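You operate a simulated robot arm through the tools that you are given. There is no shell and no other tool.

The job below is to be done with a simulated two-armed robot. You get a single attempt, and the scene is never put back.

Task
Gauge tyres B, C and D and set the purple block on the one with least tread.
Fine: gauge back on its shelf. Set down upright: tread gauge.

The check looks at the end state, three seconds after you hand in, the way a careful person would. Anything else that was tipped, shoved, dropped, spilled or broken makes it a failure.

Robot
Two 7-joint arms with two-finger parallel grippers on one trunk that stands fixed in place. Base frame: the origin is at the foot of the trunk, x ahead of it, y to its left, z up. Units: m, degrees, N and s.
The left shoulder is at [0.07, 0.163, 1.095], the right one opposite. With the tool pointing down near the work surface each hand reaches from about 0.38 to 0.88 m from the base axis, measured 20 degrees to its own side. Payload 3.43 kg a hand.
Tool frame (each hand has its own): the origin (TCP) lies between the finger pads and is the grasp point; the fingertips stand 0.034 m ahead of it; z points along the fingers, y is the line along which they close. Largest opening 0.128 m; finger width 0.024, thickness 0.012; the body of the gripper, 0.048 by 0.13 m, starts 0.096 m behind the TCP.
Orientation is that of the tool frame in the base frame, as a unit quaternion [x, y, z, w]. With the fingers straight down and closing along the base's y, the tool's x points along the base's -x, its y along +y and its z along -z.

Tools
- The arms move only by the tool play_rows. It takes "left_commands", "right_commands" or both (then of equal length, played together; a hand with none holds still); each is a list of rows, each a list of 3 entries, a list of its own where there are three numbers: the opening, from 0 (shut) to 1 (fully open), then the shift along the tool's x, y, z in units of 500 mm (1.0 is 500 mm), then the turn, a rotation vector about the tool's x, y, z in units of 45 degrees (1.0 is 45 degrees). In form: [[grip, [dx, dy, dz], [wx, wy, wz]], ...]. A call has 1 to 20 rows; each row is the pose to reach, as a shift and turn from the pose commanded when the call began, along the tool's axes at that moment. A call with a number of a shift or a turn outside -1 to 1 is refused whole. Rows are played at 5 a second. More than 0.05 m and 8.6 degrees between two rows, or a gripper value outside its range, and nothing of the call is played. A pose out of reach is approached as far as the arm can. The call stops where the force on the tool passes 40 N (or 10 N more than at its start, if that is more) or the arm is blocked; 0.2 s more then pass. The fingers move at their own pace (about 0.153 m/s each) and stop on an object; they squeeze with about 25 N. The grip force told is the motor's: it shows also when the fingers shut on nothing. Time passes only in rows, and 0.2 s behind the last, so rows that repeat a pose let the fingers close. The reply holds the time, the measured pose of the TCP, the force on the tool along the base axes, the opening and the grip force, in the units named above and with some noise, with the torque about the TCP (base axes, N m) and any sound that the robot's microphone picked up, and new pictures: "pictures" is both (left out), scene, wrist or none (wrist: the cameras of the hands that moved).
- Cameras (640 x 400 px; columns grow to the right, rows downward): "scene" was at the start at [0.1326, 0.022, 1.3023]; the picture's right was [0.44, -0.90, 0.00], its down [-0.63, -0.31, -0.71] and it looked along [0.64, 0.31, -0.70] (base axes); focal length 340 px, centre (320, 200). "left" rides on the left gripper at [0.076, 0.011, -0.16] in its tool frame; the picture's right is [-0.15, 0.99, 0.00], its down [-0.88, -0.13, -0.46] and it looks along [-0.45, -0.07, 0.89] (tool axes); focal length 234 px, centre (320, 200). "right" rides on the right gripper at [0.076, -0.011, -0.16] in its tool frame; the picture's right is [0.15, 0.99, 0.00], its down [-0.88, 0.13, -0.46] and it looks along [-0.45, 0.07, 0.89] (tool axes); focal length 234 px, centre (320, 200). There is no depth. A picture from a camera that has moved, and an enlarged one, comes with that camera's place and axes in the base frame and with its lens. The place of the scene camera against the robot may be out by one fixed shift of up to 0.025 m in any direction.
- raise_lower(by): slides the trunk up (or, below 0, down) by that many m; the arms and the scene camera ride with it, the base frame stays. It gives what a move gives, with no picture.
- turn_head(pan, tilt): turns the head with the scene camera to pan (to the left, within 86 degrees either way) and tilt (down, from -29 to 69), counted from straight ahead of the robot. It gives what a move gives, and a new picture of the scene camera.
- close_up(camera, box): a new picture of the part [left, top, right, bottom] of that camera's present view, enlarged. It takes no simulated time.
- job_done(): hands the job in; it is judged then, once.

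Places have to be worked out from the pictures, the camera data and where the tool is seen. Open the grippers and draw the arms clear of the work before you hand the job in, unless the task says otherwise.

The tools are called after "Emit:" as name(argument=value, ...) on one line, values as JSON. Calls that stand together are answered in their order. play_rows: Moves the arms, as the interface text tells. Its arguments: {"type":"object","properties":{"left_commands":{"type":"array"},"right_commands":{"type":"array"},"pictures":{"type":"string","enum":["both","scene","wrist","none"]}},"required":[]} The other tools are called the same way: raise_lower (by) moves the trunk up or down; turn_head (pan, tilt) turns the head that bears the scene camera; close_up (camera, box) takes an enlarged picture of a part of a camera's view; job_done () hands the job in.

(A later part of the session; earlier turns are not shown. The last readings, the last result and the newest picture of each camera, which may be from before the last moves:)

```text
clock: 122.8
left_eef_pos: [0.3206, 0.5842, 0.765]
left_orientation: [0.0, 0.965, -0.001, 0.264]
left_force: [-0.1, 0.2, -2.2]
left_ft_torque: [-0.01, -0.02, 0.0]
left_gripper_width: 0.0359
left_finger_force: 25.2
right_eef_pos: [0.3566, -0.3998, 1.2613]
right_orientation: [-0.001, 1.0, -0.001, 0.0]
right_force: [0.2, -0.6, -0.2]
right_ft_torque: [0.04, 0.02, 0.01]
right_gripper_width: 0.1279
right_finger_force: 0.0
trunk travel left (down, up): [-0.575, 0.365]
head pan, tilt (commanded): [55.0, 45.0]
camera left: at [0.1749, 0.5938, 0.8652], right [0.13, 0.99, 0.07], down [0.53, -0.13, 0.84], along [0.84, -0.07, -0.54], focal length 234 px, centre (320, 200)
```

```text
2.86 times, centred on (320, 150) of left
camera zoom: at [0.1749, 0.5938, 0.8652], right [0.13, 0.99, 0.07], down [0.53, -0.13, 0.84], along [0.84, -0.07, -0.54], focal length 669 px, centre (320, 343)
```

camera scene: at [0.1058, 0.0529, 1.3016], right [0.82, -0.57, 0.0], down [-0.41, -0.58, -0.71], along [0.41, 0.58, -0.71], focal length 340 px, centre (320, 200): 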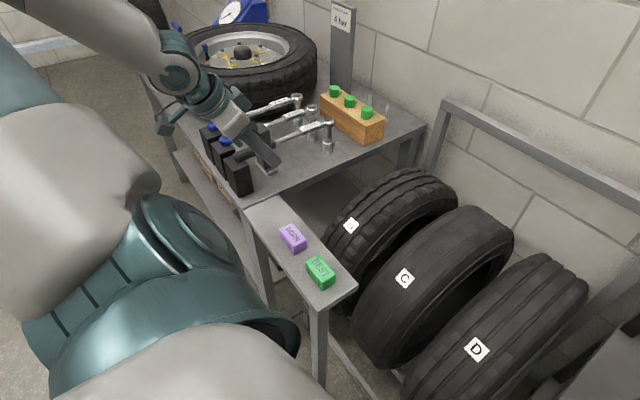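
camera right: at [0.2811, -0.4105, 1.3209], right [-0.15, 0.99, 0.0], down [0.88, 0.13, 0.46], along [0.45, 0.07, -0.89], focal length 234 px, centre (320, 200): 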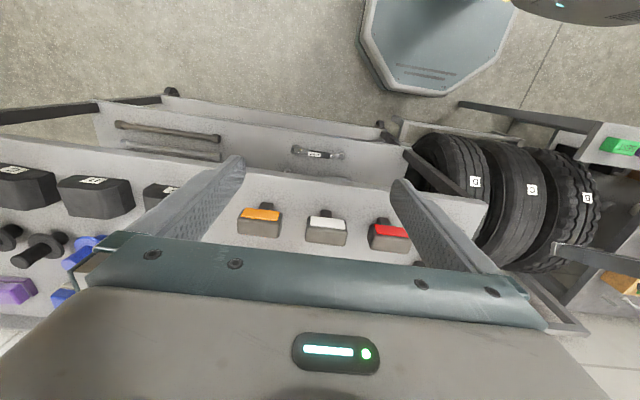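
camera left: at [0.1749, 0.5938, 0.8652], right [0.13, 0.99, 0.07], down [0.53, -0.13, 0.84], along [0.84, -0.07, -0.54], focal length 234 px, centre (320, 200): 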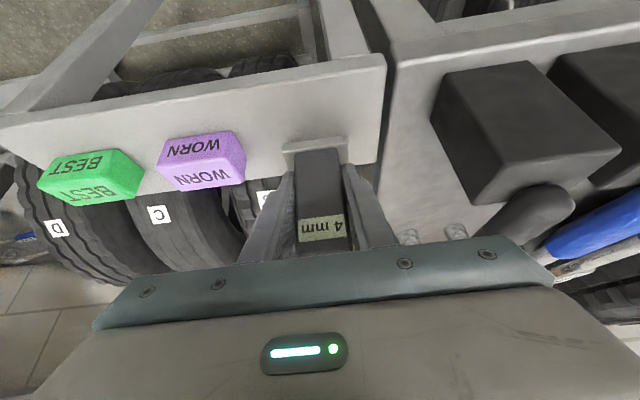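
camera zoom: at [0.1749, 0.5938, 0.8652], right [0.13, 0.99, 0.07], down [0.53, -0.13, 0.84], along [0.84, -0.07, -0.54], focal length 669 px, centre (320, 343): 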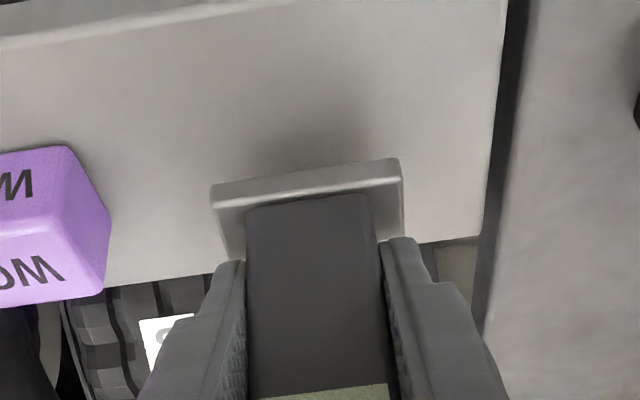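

Just above the shelf. Lowering in 2 mm steps to contact.

Emit:
play_rows(left_commands=[[0.2, [0.004, 0, 0.0069], [0, 0, 0]], [0.2, [0.0081, 0, 0.0138], [0, 0, 0]], [0.2, [0.0112, 0, 0.019], [0, 0, 0]], [0.2, [0.0132, 0, 0.0224], [0, 0, 0]], [0.2, [0.0132, 0, 0.0224], [0, 0, 0]]], pictures="none")

```text
clock: 124.0
left_eef_pos: [0.32, 0.5844, 0.752]
left_orientation: [-0.002, 0.965, 0.001, 0.262]
left_force: [0.1, 0.5, -1.9]
left_ft_torque: [-0.04, 0.0, -0.03]
left_gripper_width: 0.0355
left_finger_force: 25.4
right_eef_pos: [0.3583, -0.3998, 1.2608]
right_orientation: [-0.001, 1.0, 0.0, 0.001]
right_force: [0.1, 0.2, 0.5]
right_ft_torque: [-0.04, -0.02, 0.0]
right_gripper_width: 0.1279
right_finger_force: 0.0
trunk travel left (down, up): [-0.575, 0.365]
head pan, tilt (commanded): [55.0, 45.0]
```

Emit:
play_rows(left_commands=[[0.2, [0.001, 0, 0.0017], [0, 0, 0]], [0.2, [0.002, 0, 0.0034], [0, 0, 0]], [0.2, [0.003, 0, 0.0052], [0, 0, 0]], [0.2, [0.003, 0, 0.0052], [0, 0, 0]]], pictures="none")

```text
clock: 125.0
left_eef_pos: [0.3197, 0.5846, 0.7498]
left_orientation: [-0.001, 0.965, 0.001, 0.263]
left_force: [0.1, -0.5, -1.9]
left_ft_torque: [0.0, -0.01, 0.01]
left_gripper_width: 0.0357
left_finger_force: 25.1
right_eef_pos: [0.3585, -0.3997, 1.262]
right_orientation: [0.0, 1.0, 0.0, 0.0]
right_force: [0.2, -0.1, -0.5]
right_ft_torque: [-0.02, 0.03, 0.03]
right_gripper_width: 0.1277
right_finger_force: 0.1
trunk travel left (down, up): [-0.575, 0.365]
head pan, tilt (commanded): [55.0, 45.0]
```

Still no contact (force is just the gauge's weight). 1 mm steps further.

Emit:
play_rows(left_commands=[[0.2, [0.001, 0, 0.0017], [0, 0, 0]], [0.2, [0.002, 0, 0.0034], [0, 0, 0]], [0.2, [0.003, 0, 0.0052], [0, 0, 0]], [0.2, [0.003, 0, 0.0052], [0, 0, 0]]], pictures="none")

```text
clock: 126.0
left_eef_pos: [0.3209, 0.5857, 0.7477]
left_orientation: [-0.001, 0.965, 0.001, 0.264]
left_force: [1.1, 1.2, 7.9]
left_ft_torque: [-0.11, 0.05, -0.04]
left_gripper_width: 0.0358
left_finger_force: 25.4
right_eef_pos: [0.3574, -0.3996, 1.2614]
right_orientation: [-0.001, 1.0, 0.0, 0.0]
right_force: [-0.5, 0.0, -0.5]
right_ft_torque: [0.04, -0.03, 0.01]
right_gripper_width: 0.1283
right_finger_force: 0.0
trunk travel left (down, up): [-0.575, 0.365]
head pan, tilt (commanded): [55.0, 45.0]
```

Contact with ~10 N on the shelf. I open gradually while keeping this light press so the gauge isn't dragged.

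Emit:
play_rows(left_commands=[[0.26, [0, 0, 0], [0, 0, 0]], [0.29, [0, 0, 0], [0, 0, 0]], [0.32, [0, 0, 0], [0, 0, 0]], [0.36, [0, 0, 0], [0, 0, 0]], [0.45, [0, 0, 0], [0, 0, 0]], [0.55, [0, 0, 0], [0, 0, 0]], [0.55, [0, 0, 0], [0, 0, 0]]])

Emit:
close_up(camera="left", box=[240, 80, 400, 220])

Emit:
close_up(camera="scene", box=[200, 120, 360, 280])

```text
clock: 127.6
left_eef_pos: [0.3207, 0.5832, 0.7467]
left_orientation: [-0.001, 0.965, -0.001, 0.263]
left_force: [0.2, -0.3, -0.1]
left_ft_torque: [0.03, 0.03, -0.01]
left_gripper_width: 0.0703
left_finger_force: 0.1
right_eef_pos: [0.358, -0.3993, 1.2614]
right_orientation: [-0.002, 1.0, 0.001, 0.0]
right_force: [0.4, -0.1, -0.2]
right_ft_torque: [0.02, -0.04, 0.01]
right_gripper_width: 0.1279
right_finger_force: 0.1
trunk travel left (down, up): [-0.575, 0.365]
head pan, tilt (commanded): [55.0, 45.0]
camera scene: at [0.1055, 0.0528, 1.3016], right [0.82, -0.57, 0.0], down [-0.41, -0.58, -0.71], along [0.41, 0.58, -0.71], focal length 340 px, centre (320, 200)
camera left: at [0.1748, 0.5945, 0.8468], right [0.13, 0.99, 0.07], down [0.53, -0.13, 0.84], along [0.84, -0.07, -0.54], focal length 234 px, centre (320, 200)
```

scene: 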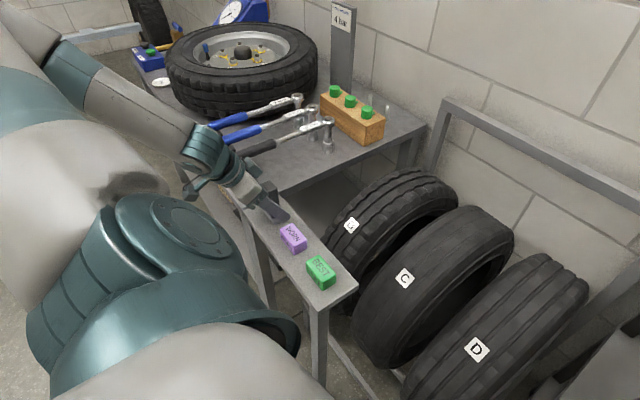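
left: 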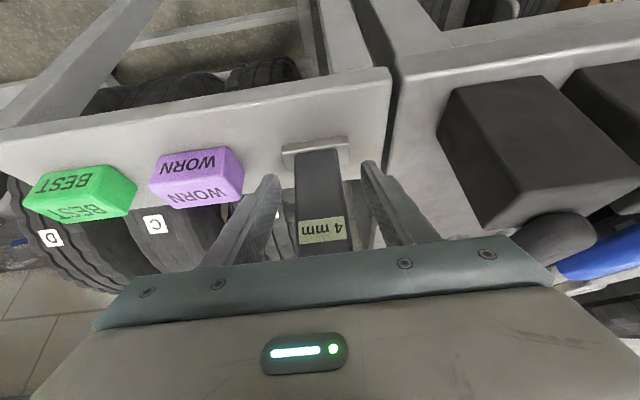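

```text
2.86 times, centred on (320, 150) of left
camera zoom: at [0.1748, 0.5945, 0.8468], right [0.13, 0.99, 0.07], down [0.53, -0.13, 0.84], along [0.84, -0.07, -0.54], focal length 669 px, centre (320, 343)
```

zoom: 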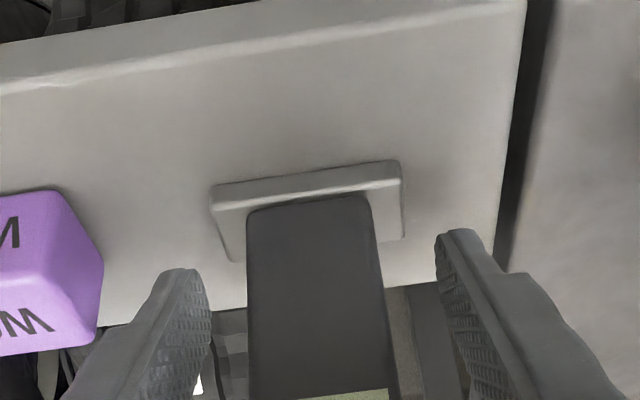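

```text
2.50 times, centred on (280, 200) of scene
camera zoom: at [0.1055, 0.0528, 1.3016], right [0.82, -0.57, 0.0], down [-0.41, -0.58, -0.71], along [0.41, 0.58, -0.71], focal length 849 px, centre (420, 200)
```

zoom: 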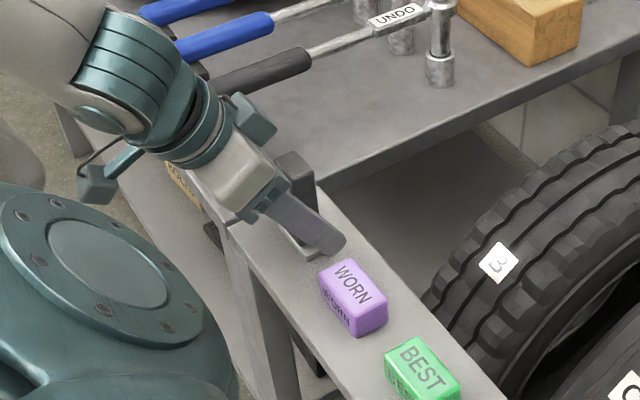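

The gauge stands upright at its original place (y≈0.583). I retreat backward-up along the tool axis, then level the hand.

Emit:
play_rows(left_commands=[[0.55, [0, 0, -0.08], [0, 0, 0]], [0.55, [0, 0, -0.16], [0, 0, 0]], [0.55, [0, 0, -0.25], [0, 0, 0]], [0.55, [0, 0, -0.34], [0, 0, 0]], [0.55, [-0.02, -0.03, -0.36], [0, 0.17, 0]], [0.55, [-0.05, -0.08, -0.37], [0, 0.34, 0]], [0.55, [-0.08, -0.13, -0.37], [0, 0.51, 0]], [0.55, [-0.1, -0.2, -0.37], [0, 0.678, 0]], [0.55, [-0.1, -0.2, -0.37], [0, 0.678, 0]]])

Emit:
close_up(camera="scene", box=[200, 160, 360, 300])

```text
clock: 129.6
left_eef_pos: [0.2719, 0.527, 0.9238]
left_orientation: [0.005, 1.0, -0.014, 0.001]
left_force: [0.0, 0.0, 0.9]
left_ft_torque: [0.0, -0.04, -0.02]
left_gripper_width: 0.0703
left_finger_force: 0.1
left hand out of reach, approached as far as the arm can: row 6, 7, 8, 9
right_eef_pos: [0.355, -0.3994, 1.2624]
right_orientation: [-0.002, 1.0, 0.001, 0.002]
right_force: [1.0, -0.2, 0.8]
right_ft_torque: [-0.03, -0.08, -0.01]
right_gripper_width: 0.1278
right_finger_force: 0.1
trunk travel left (down, up): [-0.575, 0.365]
head pan, tilt (commanded): [55.0, 45.0]
camera scene: at [0.1022, 0.0535, 1.3018], right [0.82, -0.57, 0.0], down [-0.4, -0.58, -0.71], along [0.41, 0.58, -0.71], focal length 340 px, centre (320, 200)
camera left: at [0.1963, 0.5427, 1.0837], right [0.16, 0.99, -0.03], down [0.88, -0.13, 0.46], along [0.45, -0.1, -0.89], focal length 234 px, centre (320, 200)
```

scene: 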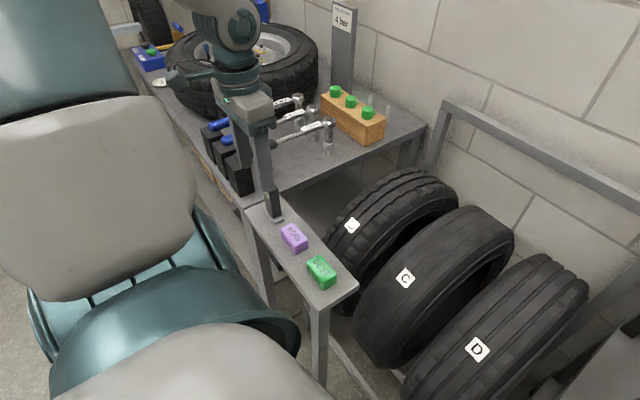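
left: 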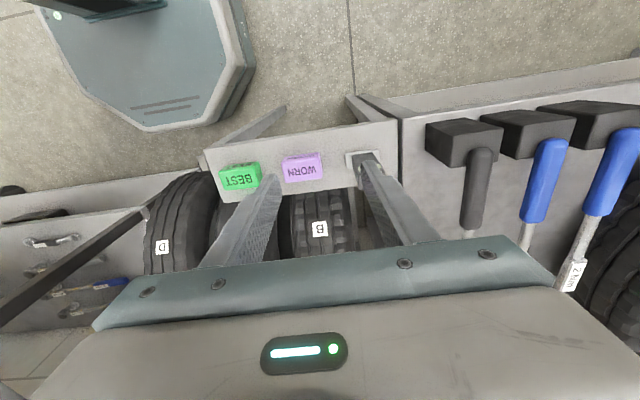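

```text
2.86 times, centred on (280, 230) of scene
camera zoom: at [0.1022, 0.0535, 1.3018], right [0.82, -0.57, 0.0], down [-0.4, -0.58, -0.71], along [0.41, 0.58, -0.71], focal length 970 px, centre (434, 114)
```

zoom: 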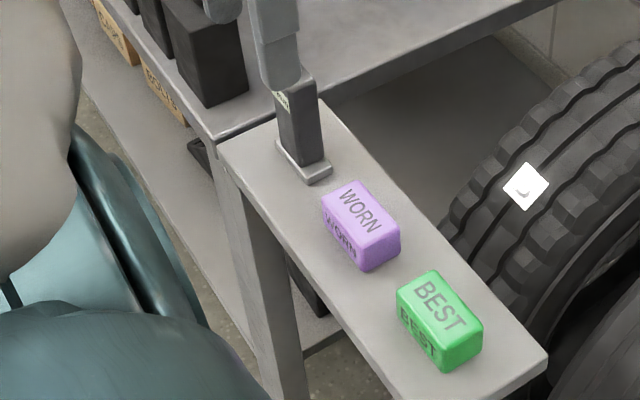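

The gauge stands upright at its spot. Next I bring the hand above the purple WORN block at ≈(0.317, 0.483), correcting the small roll, fingers opened to ~8 cm.

Emit:
play_rows(left_commands=[[0.55, [-0.03, -0.03, 0.0], [-0.012, 0.001, -0.004]], [0.62, [-0.06, -0.06, 0.0], [-0.024, 0.002, -0.008]], [0.62, [-0.092, -0.088, 0.0], [-0.0357, 0.0025, -0.0127]], [0.62, [-0.092, -0.088, 0.04], [-0.0357, 0.0025, -0.0127]], [0.62, [-0.092, -0.088, 0.04], [-0.0357, 0.0025, -0.0127]]])

Emit:
close_up(camera="left", box=[220, 60, 420, 210])

```text
clock: 130.8
left_eef_pos: [0.3232, 0.5304, 0.8936]
left_orientation: [-0.002, 1.0, -0.003, 0.0]
left_force: [-0.3, 0.3, 0.2]
left_ft_torque: [0.0, -0.02, 0.02]
left_gripper_width: 0.0793
left_finger_force: 0.0
left hand out of reach, approached as far as the arm can: row 1, 2, 3, 4, 5
right_eef_pos: [0.358, -0.3986, 1.2621]
right_orientation: [-0.001, 1.0, 0.001, 0.0]
right_force: [0.1, -0.9, -0.7]
right_ft_torque: [0.03, 0.01, 0.0]
right_gripper_width: 0.128
right_finger_force: 0.0
trunk travel left (down, up): [-0.575, 0.365]
head pan, tilt (commanded): [55.0, 45.0]
camera scene: at [0.1048, 0.0524, 1.3017], right [0.82, -0.57, 0.0], down [-0.41, -0.58, -0.71], along [0.41, 0.58, -0.71], focal length 340 px, centre (320, 200)
camera left: at [0.2483, 0.5421, 1.0544], right [0.14, 0.99, -0.01], down [0.88, -0.13, 0.46], along [0.45, -0.07, -0.89], focal length 234 px, centre (320, 200)
```

scene: 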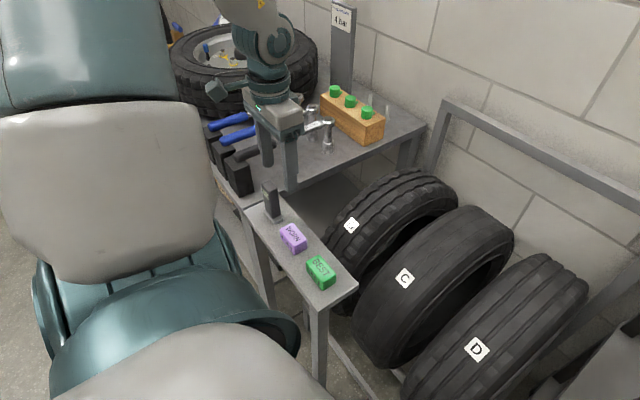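
left: 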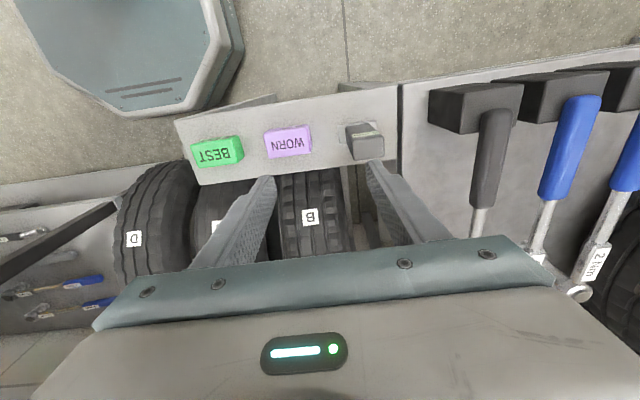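

```text
2.67 times, centred on (320, 135) of left
camera zoom: at [0.2483, 0.5421, 1.0544], right [0.14, 0.99, -0.01], down [0.88, -0.13, 0.46], along [0.45, -0.07, -0.89], focal length 624 px, centre (320, 373)
```

zoom: 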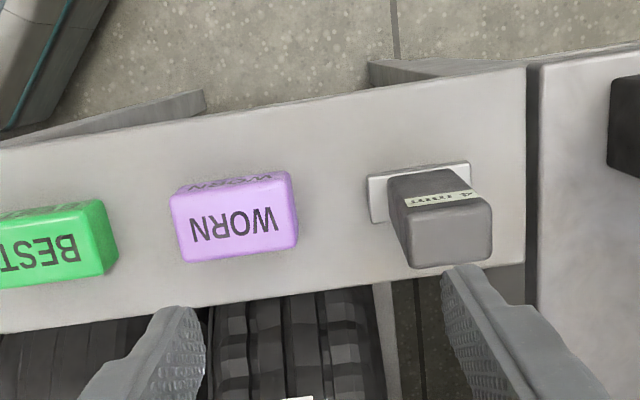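

y stalls at 0.53 — the arm is again in a pinned posture from working so close in. I swing the hand forward to around (0.47, 0.47, 0.93) to recover a good posture.

Emit:
play_rows(left_commands=[[0.62, [-0.07, 0.0, -0.03], [0, 0, 0]], [0.62, [-0.14, -0.02, -0.06], [0, 0, 0]], [0.62, [-0.21, -0.06, -0.08], [0, 0, 0]], [0.62, [-0.28, -0.1, -0.08], [0, 0, 0]], [0.62, [-0.3, -0.16, -0.08], [0, 0, 0]], [0.62, [-0.3, -0.22, -0.08], [0, 0, 0]], [0.62, [-0.3, -0.22, -0.08], [0, 0, 0]]], pictures="scene")

```text
clock: 132.4
left_eef_pos: [0.4743, 0.5116, 0.9222]
left_orientation: [0.008, 1.0, -0.015, 0.002]
left_force: [0.3, 0.0, -0.6]
left_ft_torque: [-0.03, 0.02, 0.0]
left_gripper_width: 0.0794
left_finger_force: 0.1
left hand out of reach, approached as far as the arm can: row 1, 2, 3, 4, 5, 6, 7
right_eef_pos: [0.3578, -0.4007, 1.2615]
right_orientation: [-0.001, 1.0, -0.001, 0.0]
right_force: [0.3, -0.5, -0.1]
right_ft_torque: [0.01, 0.0, 0.0]
right_gripper_width: 0.1277
right_finger_force: 0.1
trunk travel left (down, up): [-0.575, 0.365]
head pan, tilt (commanded): [55.0, 45.0]
camera scene: at [0.1056, 0.0527, 1.3016], right [0.82, -0.57, 0.0], down [-0.41, -0.58, -0.71], along [0.41, 0.58, -0.71], focal length 340 px, centre (320, 200)
```

scene: 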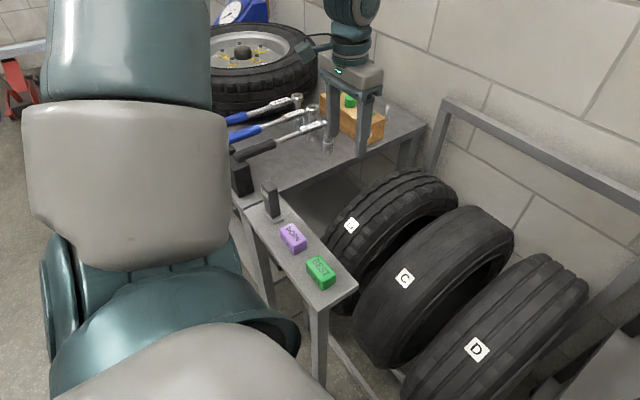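

Posture still limits y. Last time going down/back/right freed it; I try that: toward (0.46, 0.44, 0.86).

Emit:
play_rows(left_commands=[[0.62, [0.005, -0.03, 0.05], [-0.012, 0, -0.005]], [0.62, [0.01, -0.06, 0.1], [-0.024, 0, -0.01]], [0.62, [0.02, -0.1, 0.12], [-0.038, 0, -0.02]], [0.62, [0.03, -0.14, 0.12], [-0.038, 0, -0.02]], [0.62, [0.03, -0.14, 0.12], [-0.038, 0, -0.02]]], pictures="none")

```text
clock: 133.6
left_eef_pos: [0.4587, 0.4971, 0.8556]
left_orientation: [0.006, 1.0, -0.022, 0.002]
left_force: [-0.7, 0.2, 0.0]
left_ft_torque: [-0.02, 0.01, 0.01]
left_gripper_width: 0.0794
left_finger_force: 0.2
left hand out of reach, approached as far as the arm can: row 1, 2, 3, 4, 5
right_eef_pos: [0.3578, -0.4005, 1.2602]
right_orientation: [0.0, 1.0, 0.0, 0.001]
right_force: [0.0, -0.2, -1.0]
right_ft_torque: [0.0, -0.01, 0.0]
right_gripper_width: 0.128
right_finger_force: 0.1
trunk travel left (down, up): [-0.575, 0.365]
head pan, tilt (commanded): [55.0, 45.0]
```

Still pinned on the right side. The posture freed itself before at (0.523, 0.42, 0.927) with the tool pitched 37°, so I go there with that pitch and will level it afterwards.

Emit:
play_rows(left_commands=[[0.62, [-0.025, -0.02, -0.05], [-0.01, -0.16, 0]], [0.62, [-0.05, -0.04, -0.1], [-0.02, -0.32, 0]], [0.62, [-0.075, -0.07, -0.13], [-0.03, -0.48, 0]], [0.62, [-0.1, -0.1, -0.142], [-0.04, -0.64, 0]], [0.62, [-0.128, -0.154, -0.142], [-0.05, -0.8, 0]], [0.62, [-0.128, -0.154, -0.142], [-0.05, -0.8, 0]]], pictures="none")

```text
clock: 135.0
left_eef_pos: [0.5269, 0.4161, 0.9324]
left_orientation: [0.024, 0.947, 0.022, 0.318]
left_force: [-1.8, 1.5, -1.8]
left_ft_torque: [-0.17, -0.24, 0.03]
left_gripper_width: 0.0793
left_finger_force: 0.1
left hand out of reach, approached as far as the arm can: row 1, 2, 3, 4, 5
right_eef_pos: [0.3587, -0.4032, 1.2599]
right_orientation: [-0.001, 1.0, 0.001, 0.0]
right_force: [-0.2, -0.5, -1.0]
right_ft_torque: [0.06, 0.02, -0.02]
right_gripper_width: 0.1281
right_finger_force: 0.1
trunk travel left (down, up): [-0.575, 0.365]
head pan, tilt (commanded): [55.0, 45.0]
```

Reached (0.527, 0.416, 0.932) without limit. Now levelling the tool here in place.

Emit:
play_rows(left_commands=[[0.62, [0, 0, 0], [0, 0, 0]], [0.62, [0, 0, 0], [0.0115, 0.166, -0.0125]], [0.62, [0, 0, 0], [0.023, 0.331, -0.025]], [0.62, [0, 0, 0], [0.0345, 0.497, -0.0375]], [0.62, [0, 0, 0], [0.046, 0.662, -0.05]], [0.62, [0, 0, 0], [0.0575, 0.828, -0.0625]], [0.62, [0, 0, 0], [0.0575, 0.828, -0.0625]]], pictures="scene")

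```text
clock: 136.6
left_eef_pos: [0.5232, 0.4199, 0.93]
left_orientation: [-0.022, 1.0, -0.012, -0.01]
left_force: [-0.7, 0.4, -0.3]
left_ft_torque: [0.0, -0.03, -0.01]
left_gripper_width: 0.0792
left_finger_force: 0.1
right_eef_pos: [0.3573, -0.3998, 1.2611]
right_orientation: [-0.001, 1.0, 0.0, 0.001]
right_force: [0.2, -0.1, -0.7]
right_ft_torque: [-0.01, -0.03, -0.01]
right_gripper_width: 0.1282
right_finger_force: 0.0
trunk travel left (down, up): [-0.575, 0.365]
head pan, tilt (commanded): [55.0, 45.0]
camera scene: at [0.1048, 0.0527, 1.3017], right [0.82, -0.57, 0.0], down [-0.4, -0.58, -0.71], along [0.41, 0.58, -0.71], focal length 340 px, centre (320, 200)
```

scene: 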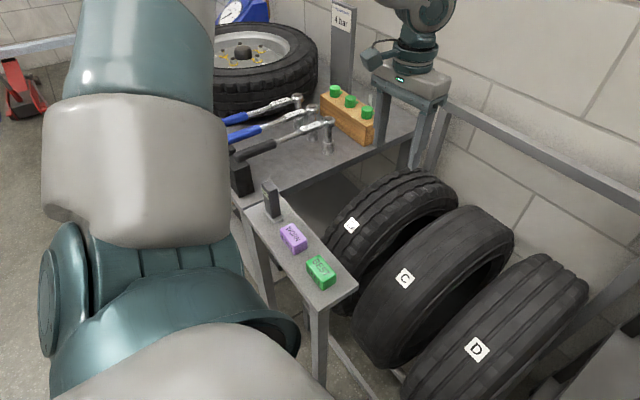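

No limits and nearly level. I trim the orientation and move back over the purple block.

Emit:
play_rows(left_commands=[[0.62, [0.07, 0.02, 0], [-0.015, -0.012, 0.028]], [0.62, [0.15, 0.045, 0], [-0.031, -0.025, 0.056]], [0.62, [0.23, 0.07, 0.02], [-0.031, -0.025, 0.056]], [0.62, [0.31, 0.095, 0.04], [-0.031, -0.025, 0.056]], [0.62, [0.37, 0.115, 0.06], [-0.031, -0.025, 0.056]], [0.62, [0.41, 0.126, 0.06], [-0.031, -0.025, 0.056]], [0.62, [0.41, 0.126, 0.06], [-0.031, -0.025, 0.056]]])

Emit:
close_up(camera="left", box=[220, 60, 420, 210])

```text
clock: 138.2
left_eef_pos: [0.3157, 0.4735, 0.9003]
left_orientation: [0.0, 1.0, 0.001, -0.001]
left_force: [0.4, -0.2, 0.3]
left_ft_torque: [-0.03, 0.02, -0.02]
left_gripper_width: 0.0792
left_finger_force: 0.2
right_eef_pos: [0.3584, -0.3994, 1.2608]
right_orientation: [-0.001, 1.0, 0.001, -0.001]
right_force: [0.6, 0.2, 0.2]
right_ft_torque: [0.02, 0.02, -0.02]
right_gripper_width: 0.128
right_finger_force: 0.0
trunk travel left (down, up): [-0.575, 0.365]
head pan, tilt (commanded): [55.0, 45.0]
camera scene: at [0.1061, 0.053, 1.3015], right [0.82, -0.57, 0.0], down [-0.41, -0.58, -0.71], along [0.41, 0.58, -0.71], focal length 340 px, centre (320, 200)
camera left: at [0.2412, 0.4837, 1.0613], right [0.15, 0.99, 0.0], down [0.88, -0.13, 0.45], along [0.45, -0.06, -0.89], focal length 234 px, centre (320, 200)
```

scene: 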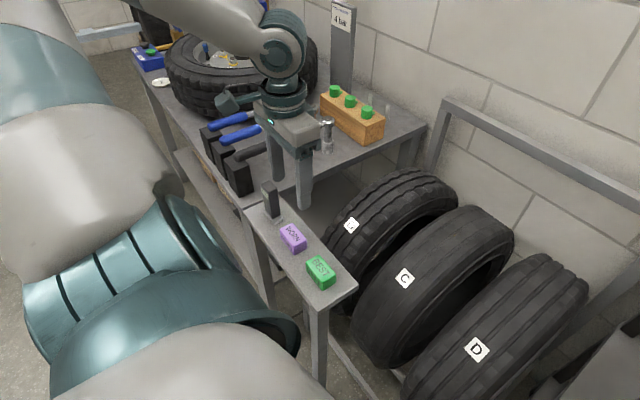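
left: 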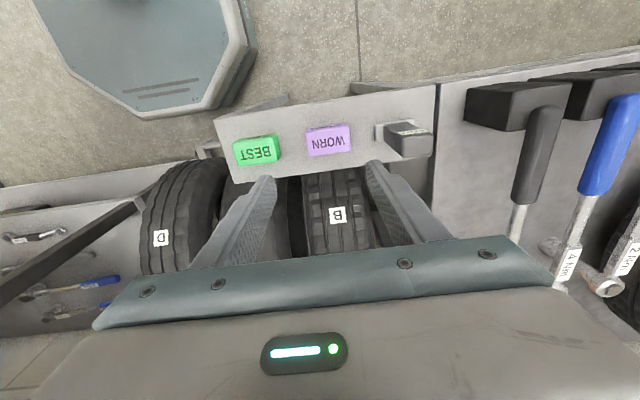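

```text
2.67 times, centred on (320, 135) of left
camera zoom: at [0.2412, 0.4837, 1.0613], right [0.15, 0.99, 0.0], down [0.88, -0.13, 0.45], along [0.45, -0.06, -0.89], focal length 624 px, centre (320, 373)
```

zoom: 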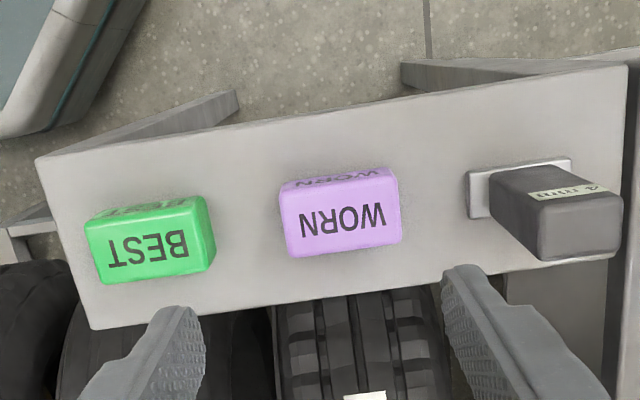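

The arm is in a good posture again. The purple block's top measures centre (0.320, 0.486), 6.1 cm long in y. I align and descend to z=0.80 for a check.

Emit:
play_rows(left_commands=[[0.66, [-0.009, 0.025, 0.06], [0, 0, 0]], [0.66, [-0.009, 0.025, 0.13], [0, 0, 0]], [0.66, [-0.009, 0.025, 0.2], [0, 0, 0]], [0.66, [-0.009, 0.025, 0.2], [0, 0, 0]]], pictures="wrist")

Emit:
close_up(camera="left", box=[220, 60, 420, 210])

Emit:
close_up(camera="scene", box=[220, 140, 380, 300])

```text
clock: 139.2
left_eef_pos: [0.3189, 0.4852, 0.8011]
left_orientation: [-0.001, 1.0, 0.002, 0.0]
left_force: [0.4, 0.2, 0.6]
left_ft_torque: [0.0, -0.02, 0.01]
left_gripper_width: 0.0847
left_finger_force: 0.0
right_eef_pos: [0.3577, -0.3998, 1.2607]
right_orientation: [0.0, 1.0, 0.001, 0.0]
right_force: [0.7, -0.4, 0.1]
right_ft_torque: [0.05, -0.03, -0.03]
right_gripper_width: 0.1281
right_finger_force: 0.1
trunk travel left (down, up): [-0.575, 0.365]
head pan, tilt (commanded): [55.0, 45.0]
camera left: at [0.2441, 0.4953, 0.9611], right [0.15, 0.99, 0.0], down [0.88, -0.13, 0.45], along [0.45, -0.06, -0.89], focal length 234 px, centre (320, 200)
```

left: 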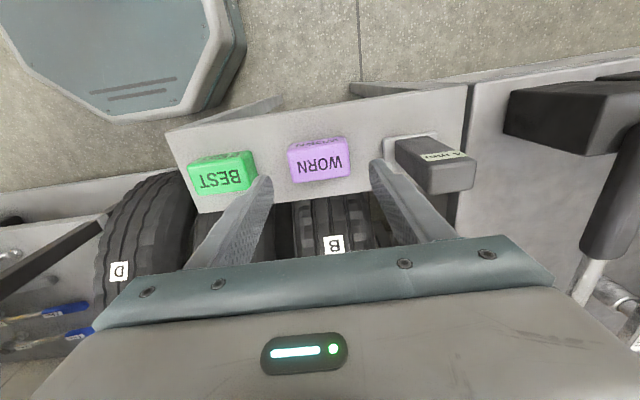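

```text
2.67 times, centred on (320, 135) of left
camera zoom: at [0.2441, 0.4953, 0.9611], right [0.15, 0.99, 0.0], down [0.88, -0.13, 0.45], along [0.45, -0.06, -0.89], focal length 624 px, centre (320, 373)
```

zoom: 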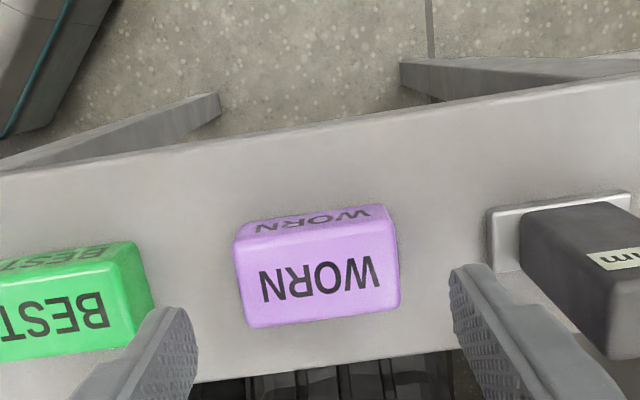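

```text
2.50 times, centred on (300, 220) of scene
camera zoom: at [0.1053, 0.0523, 1.3017], right [0.82, -0.57, 0.0], down [-0.41, -0.58, -0.71], along [0.41, 0.58, -0.71], focal length 849 px, centre (370, 150)
```

zoom: 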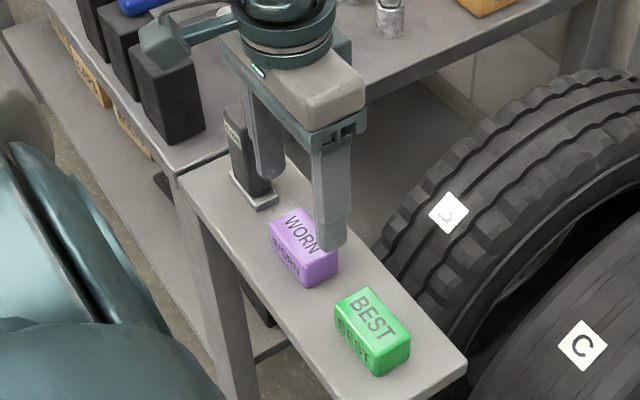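

Centred: the block sits between the fingers, with ~1.6 cm between the left finger and the gauge. Descending to z≈0.736 and closing.

Emit:
play_rows(left_commands=[[0.66, [0, 0, 0.05], [0, 0, 0]], [0.66, [0, 0, 0.1], [0, 0, 0]], [0.66, [0, 0, 0.13], [0, 0, 0]], [0.66, [0, 0, 0.13], [0, 0, 0]], [0.55, [0, 0, 0.13], [0, 0, 0]], [0.4, [0, 0, 0.13], [0, 0, 0]], [0.4, [0, 0, 0.13], [0, 0, 0]], [0.4, [0, 0, 0.13], [0, 0, 0]]], pictures="wrist")

Emit:
close_up(camera="scene", box=[220, 140, 380, 300])

```text
clock: 141.0
left_eef_pos: [0.3204, 0.4858, 0.7372]
left_orientation: [0.0, 1.0, 0.001, 0.0]
left_force: [-0.9, -0.2, 0.3]
left_ft_torque: [-0.04, -0.02, -0.03]
left_gripper_width: 0.0613
left_finger_force: 25.1
right_eef_pos: [0.3582, -0.4001, 1.2619]
right_orientation: [-0.001, 1.0, 0.0, 0.0]
right_force: [-0.1, 0.4, -0.8]
right_ft_torque: [0.01, 0.0, 0.02]
right_gripper_width: 0.128
right_finger_force: 0.0
trunk travel left (down, up): [-0.575, 0.365]
head pan, tilt (commanded): [55.0, 45.0]
camera left: at [0.245, 0.4963, 0.8967], right [0.15, 0.99, 0.0], down [0.88, -0.13, 0.45], along [0.45, -0.06, -0.89], focal length 234 px, centre (320, 200)
```

left: 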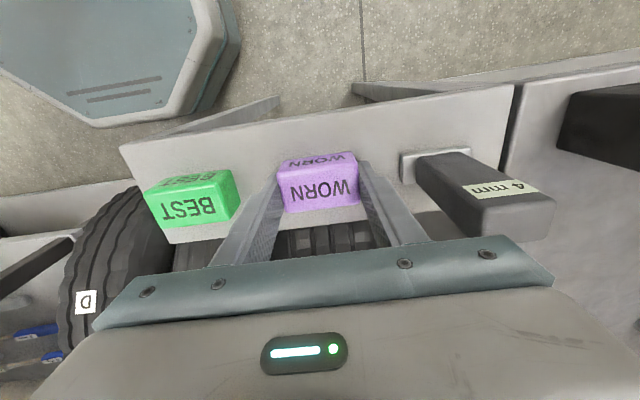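

```text
2.50 times, centred on (300, 220) of scene
camera zoom: at [0.1056, 0.0528, 1.3016], right [0.82, -0.57, 0.0], down [-0.41, -0.58, -0.71], along [0.41, 0.58, -0.71], focal length 849 px, centre (370, 150)
```

zoom: 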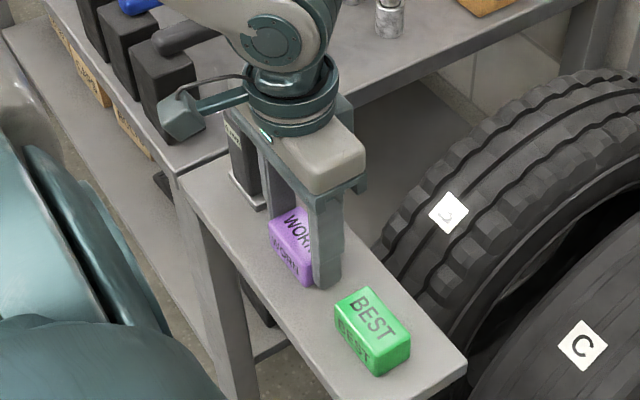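

The purple block is gripped (6.1 cm, 25 N). Lifting straight up, then forward along the good path.

Emit:
play_rows(left_commands=[[0.4, [0, 0, -0.04], [0, 0, 0]], [0.4, [0, 0, -0.13], [0, 0, 0]], [0.4, [0, 0, -0.22], [0, 0, 0]], [0.4, [0, 0, -0.31], [0, 0, 0]], [0.4, [-0.07, -0.02, -0.37], [0, 0, 0]], [0.4, [-0.15, -0.05, -0.38], [0, 0, 0]], [0.4, [-0.23, -0.08, -0.38], [0, 0, 0]], [0.4, [-0.31, -0.11, -0.38], [0, 0, 0]], [0.4, [-0.38, -0.14, -0.38], [0, 0, 0]], [0.4, [-0.38, -0.14, -0.38], [0, 0, 0]]])

```text
clock: 143.2
left_eef_pos: [0.5101, 0.4147, 0.9252]
left_orientation: [0.0, 1.0, 0.001, 0.0]
left_force: [0.2, 0.0, -0.5]
left_ft_torque: [0.01, -0.01, -0.01]
left_gripper_width: 0.0615
left_finger_force: 24.9
right_eef_pos: [0.358, -0.3987, 1.2607]
right_orientation: [-0.001, 1.0, 0.0, 0.0]
right_force: [0.3, 0.6, -0.5]
right_ft_torque: [-0.01, 0.01, -0.01]
right_gripper_width: 0.1279
right_finger_force: 0.1
trunk travel left (down, up): [-0.575, 0.365]
head pan, tilt (commanded): [55.0, 45.0]
camera scene: at [0.1047, 0.0534, 1.3016], right [0.82, -0.57, 0.0], down [-0.41, -0.58, -0.71], along [0.41, 0.58, -0.71], focal length 340 px, centre (320, 200)
camera left: at [0.4343, 0.4252, 1.0862], right [0.15, 0.99, 0.0], down [0.88, -0.13, 0.46], along [0.45, -0.07, -0.89], focal length 234 px, centre (320, 200)
```

scene: 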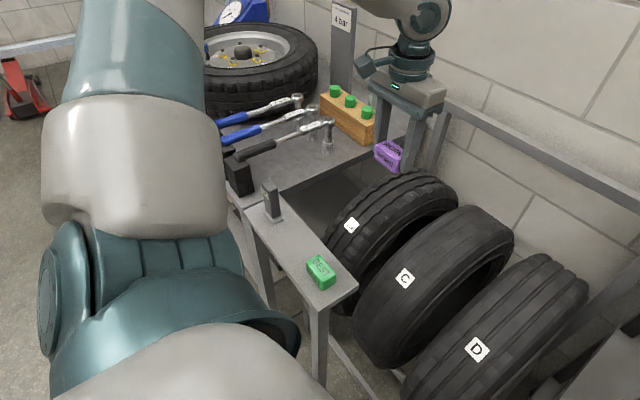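
left: 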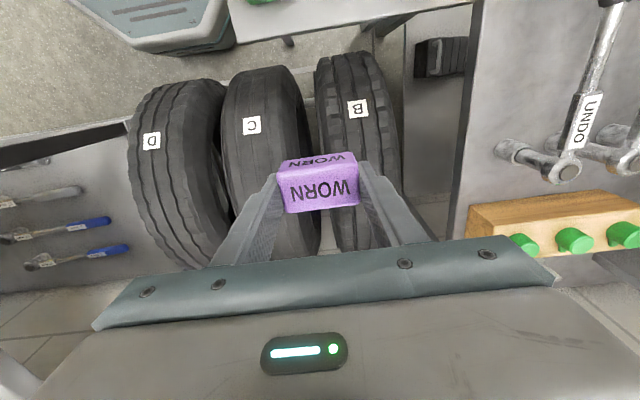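

The block is held and the gauge stands undisturbed. Moving over C's crest at (0.6425, 0.294), staying at z≈0.90.

Emit:
play_rows(left_commands=[[0.4, [-0.055, -0.05, 0.01], [0, 0, 0]], [0.4, [-0.11, -0.1, 0.02], [0, 0, 0]], [0.4, [-0.165, -0.15, 0.03], [0, 0, 0]], [0.4, [-0.22, -0.2, 0.04], [0, 0, 0]], [0.4, [-0.265, -0.241, 0.05], [0, 0, 0]], [0.4, [-0.265, -0.241, 0.05], [0, 0, 0]]])

```text
clock: 144.6
left_eef_pos: [0.6433, 0.2961, 0.8994]
left_orientation: [-0.001, 1.0, 0.001, 0.0]
left_force: [-0.2, 0.3, -1.2]
left_ft_torque: [0.0, 0.0, 0.0]
left_gripper_width: 0.0611
left_finger_force: 25.3
right_eef_pos: [0.3571, -0.3997, 1.2607]
right_orientation: [0.0, 1.0, -0.001, 0.0]
right_force: [0.0, 1.0, -1.2]
right_ft_torque: [-0.01, 0.03, -0.02]
right_gripper_width: 0.1278
right_finger_force: 0.0
trunk travel left (down, up): [-0.575, 0.365]
head pan, tilt (commanded): [55.0, 45.0]
camera scene: at [0.1051, 0.0531, 1.3016], right [0.82, -0.57, 0.0], down [-0.41, -0.58, -0.71], along [0.41, 0.58, -0.71], focal length 340 px, centre (320, 200)
camera left: at [0.5676, 0.3055, 1.0611], right [0.15, 0.99, 0.0], down [0.88, -0.13, 0.46], along [0.45, -0.06, -0.89], focal length 234 px, centre (320, 200)
```

scene: 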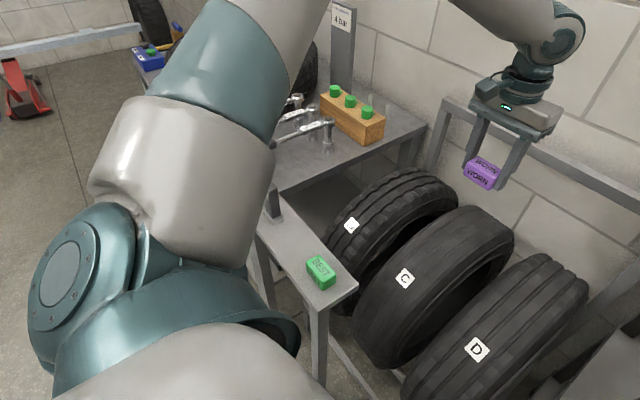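
left: 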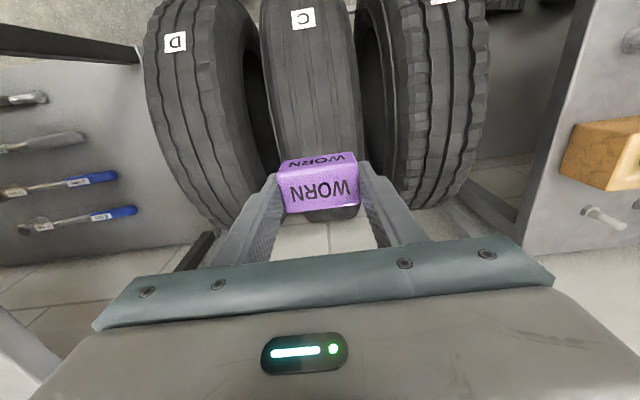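

Over C's crest. Lowering the trunk 0.11 m (as before for C) brings the block to ~5 cm above the tread.

Emit:
raise_lower(by=-0.11)

Emit:
close_up(camera="left", box=[200, 40, 440, 220])

Emit:
close_up(camera="scene", box=[400, 60, 600, 220])

```text
clock: 146.0
left_eef_pos: [0.6432, 0.2963, 0.79]
left_orientation: [-0.001, 1.0, 0.001, 0.0]
left_force: [1.1, -0.7, -0.7]
left_ft_torque: [0.02, 0.0, 0.03]
left_gripper_width: 0.0612
left_finger_force: 24.6
right_eef_pos: [0.3573, -0.4004, 1.1521]
right_orientation: [0.0, 1.0, -0.001, 0.0]
right_force: [-0.2, -0.5, 0.0]
right_ft_torque: [0.0, -0.01, 0.01]
right_gripper_width: 0.1279
right_finger_force: 0.0
trunk travel left (down, up): [-0.465, 0.475]
head pan, tilt (commanded): [55.0, 45.0]
```

```text
2.22 times, centred on (320, 130) of left
camera zoom: at [0.5678, 0.3055, 0.951], right [0.15, 0.99, 0.0], down [0.88, -0.13, 0.45], along [0.45, -0.06, -0.89], focal length 520 px, centre (320, 356)
```

zoom: 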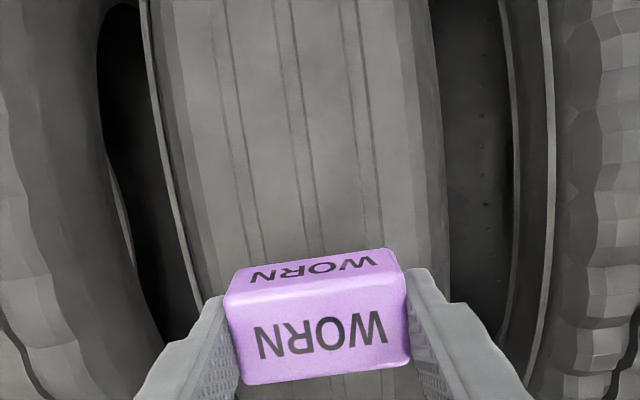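

```text
2.50 times, centred on (500, 140) of scene
camera zoom: at [0.1055, 0.0528, 1.1917], right [0.82, -0.57, 0.0], down [-0.41, -0.58, -0.71], along [0.41, 0.58, -0.71], focal length 849 px, centre (-130, 350)
```

zoom: 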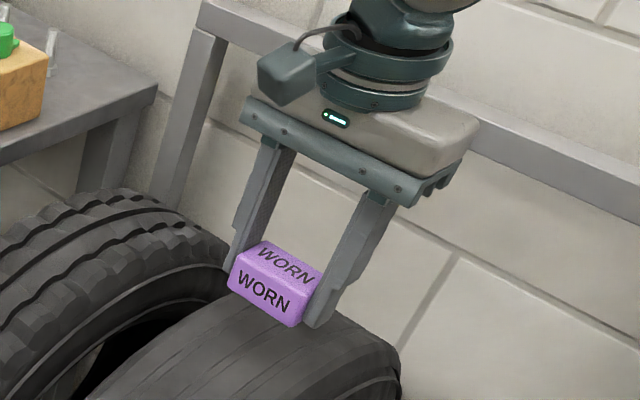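

Nicely centred on C's crown. Lowering to ~7 mm above contact.

Emit:
play_rows(left_commands=[[0.4, [0.001, -0.002, 0.05], [0, 0, 0]], [0.4, [0.001, -0.002, 0.085], [0, 0, 0]], [0.4, [0.001, -0.002, 0.092], [0, 0, 0]], [0.4, [0.001, -0.002, 0.092], [0, 0, 0]]], pictures="none")

Emit:
close_up(camera="scene", box=[420, 100, 580, 220])

```text
clock: 147.0
left_eef_pos: [0.6412, 0.2948, 0.7442]
left_orientation: [-0.001, 1.0, 0.001, 0.0]
left_force: [0.0, -0.9, -0.7]
left_ft_torque: [-0.02, -0.01, -0.01]
left_gripper_width: 0.061
left_finger_force: 24.8
right_eef_pos: [0.357, -0.3996, 1.1512]
right_orientation: [-0.001, 1.0, 0.0, 0.0]
right_force: [-0.2, -0.4, -0.2]
right_ft_torque: [0.01, 0.0, 0.0]
right_gripper_width: 0.1282
right_finger_force: 0.2
trunk travel left (down, up): [-0.465, 0.475]
head pan, tilt (commanded): [55.0, 45.0]
```

```text
3.33 times, centred on (500, 160) of scene
camera zoom: at [0.1057, 0.0528, 1.1916], right [0.82, -0.57, 0.0], down [-0.41, -0.58, -0.71], along [0.41, 0.58, -0.71], focal length 1132 px, centre (-280, 333)
```

zoom: 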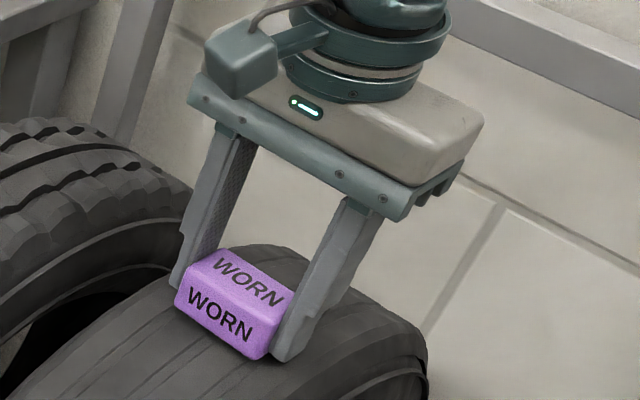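

The block is just above the crown. Lowering in 1.5 mm steps to gentle contact.

Emit:
play_rows(left_commands=[[0.4, [-0.002, 0, 0.004], [0, 0, 0]], [0.4, [-0.002, 0, 0.008], [0, 0, 0]], [0.4, [-0.002, 0, 0.011], [0, 0, 0]], [0.4, [-0.002, 0, 0.014], [0, 0, 0]], [0.4, [-0.002, 0, 0.014], [0, 0, 0]]], pictures="none")

```text
clock: 148.2
left_eef_pos: [0.6432, 0.2937, 0.7373]
left_orientation: [0.0, 1.0, 0.001, 0.0]
left_force: [1.8, 0.1, 3.1]
left_ft_torque: [-0.1, -0.03, 0.02]
left_gripper_width: 0.0613
left_finger_force: 24.9
right_eef_pos: [0.3573, -0.4001, 1.1506]
right_orientation: [-0.001, 1.0, 0.0, 0.0]
right_force: [0.9, 0.1, 0.3]
right_ft_torque: [0.03, -0.03, 0.02]
right_gripper_width: 0.1277
right_finger_force: 0.0
trunk travel left (down, up): [-0.465, 0.475]
head pan, tilt (commanded): [55.0, 45.0]
```

Contact at ~4 N. I press 1 mm more for firm seating, then open gradually.

Emit:
play_rows(left_commands=[[0.4, [0, 0, 0.002], [0, 0, 0]], [0.46, [0, 0, 0.002], [0, 0, 0]], [0.49, [0, 0, 0.002], [0, 0, 0]], [0.52, [0, 0, 0.002], [0, 0, 0]], [0.56, [0, 0, 0.002], [0, 0, 0]], [0.62, [0, 0, 0.002], [0, 0, 0]], [0.68, [0, 0, 0.002], [0, 0, 0]], [0.68, [0, 0, 0.002], [0, 0, 0]]])

Emit:
close_up(camera="left", box=[200, 40, 440, 220])

Emit:
close_up(camera="scene", box=[420, 100, 580, 220])

```text
clock: 150.0
left_eef_pos: [0.6434, 0.2943, 0.7362]
left_orientation: [0.0, 1.0, 0.001, 0.0]
left_force: [0.1, -0.2, 0.6]
left_ft_torque: [0.0, -0.02, 0.01]
left_gripper_width: 0.0871
left_finger_force: 0.0
right_eef_pos: [0.3579, -0.3998, 1.1507]
right_orientation: [-0.001, 1.0, 0.001, 0.0]
right_force: [0.2, -0.5, 0.3]
right_ft_torque: [-0.01, -0.01, 0.02]
right_gripper_width: 0.1279
right_finger_force: 0.1
trunk travel left (down, up): [-0.465, 0.475]
head pan, tilt (commanded): [55.0, 45.0]
camera scene: at [0.1057, 0.0527, 1.1916], right [0.82, -0.57, 0.0], down [-0.41, -0.58, -0.71], along [0.41, 0.58, -0.71], focal length 340 px, centre (320, 200)
camera left: at [0.5685, 0.3047, 0.8969], right [0.15, 0.99, 0.0], down [0.88, -0.13, 0.45], along [0.45, -0.06, -0.89], focal length 234 px, centre (320, 200)
```

scene: 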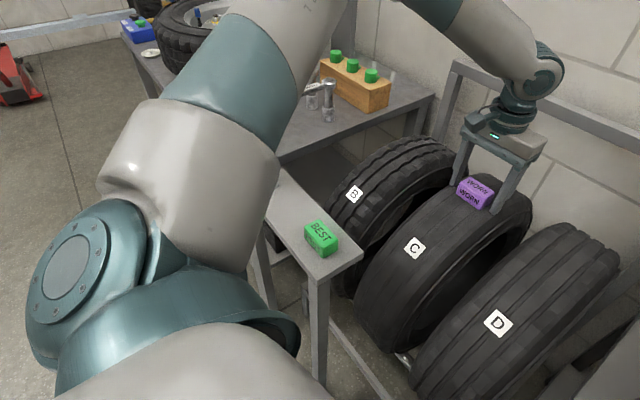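
left: 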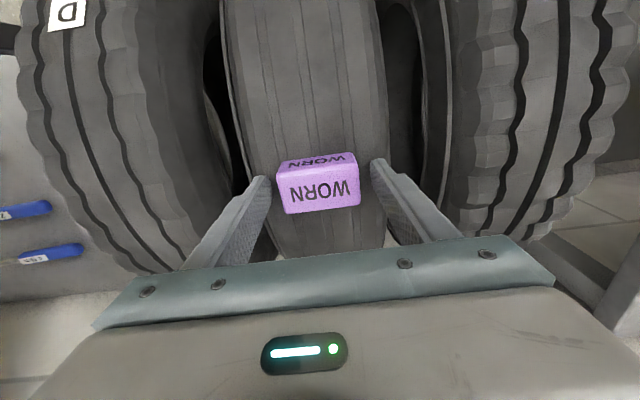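

```text
2.22 times, centred on (320, 130) of left
camera zoom: at [0.5685, 0.3047, 0.8969], right [0.15, 0.99, 0.0], down [0.88, -0.13, 0.45], along [0.45, -0.06, -0.89], focal length 520 px, centre (320, 356)
```

zoom: 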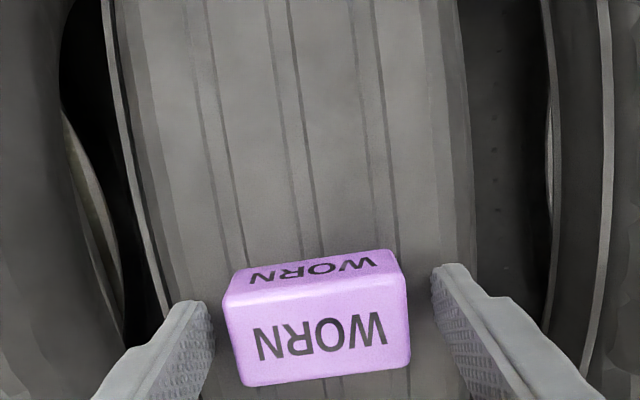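

```text
3.33 times, centred on (500, 160) of scene
camera zoom: at [0.1057, 0.0527, 1.1916], right [0.82, -0.57, 0.0], down [-0.41, -0.58, -0.71], along [0.41, 0.58, -0.71], focal length 1132 px, centre (-280, 333)
```

zoom: 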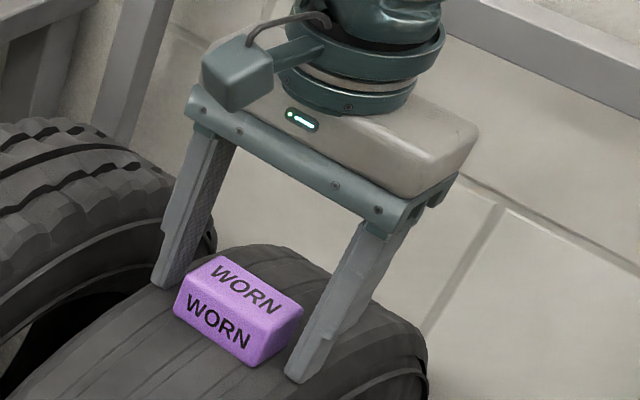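

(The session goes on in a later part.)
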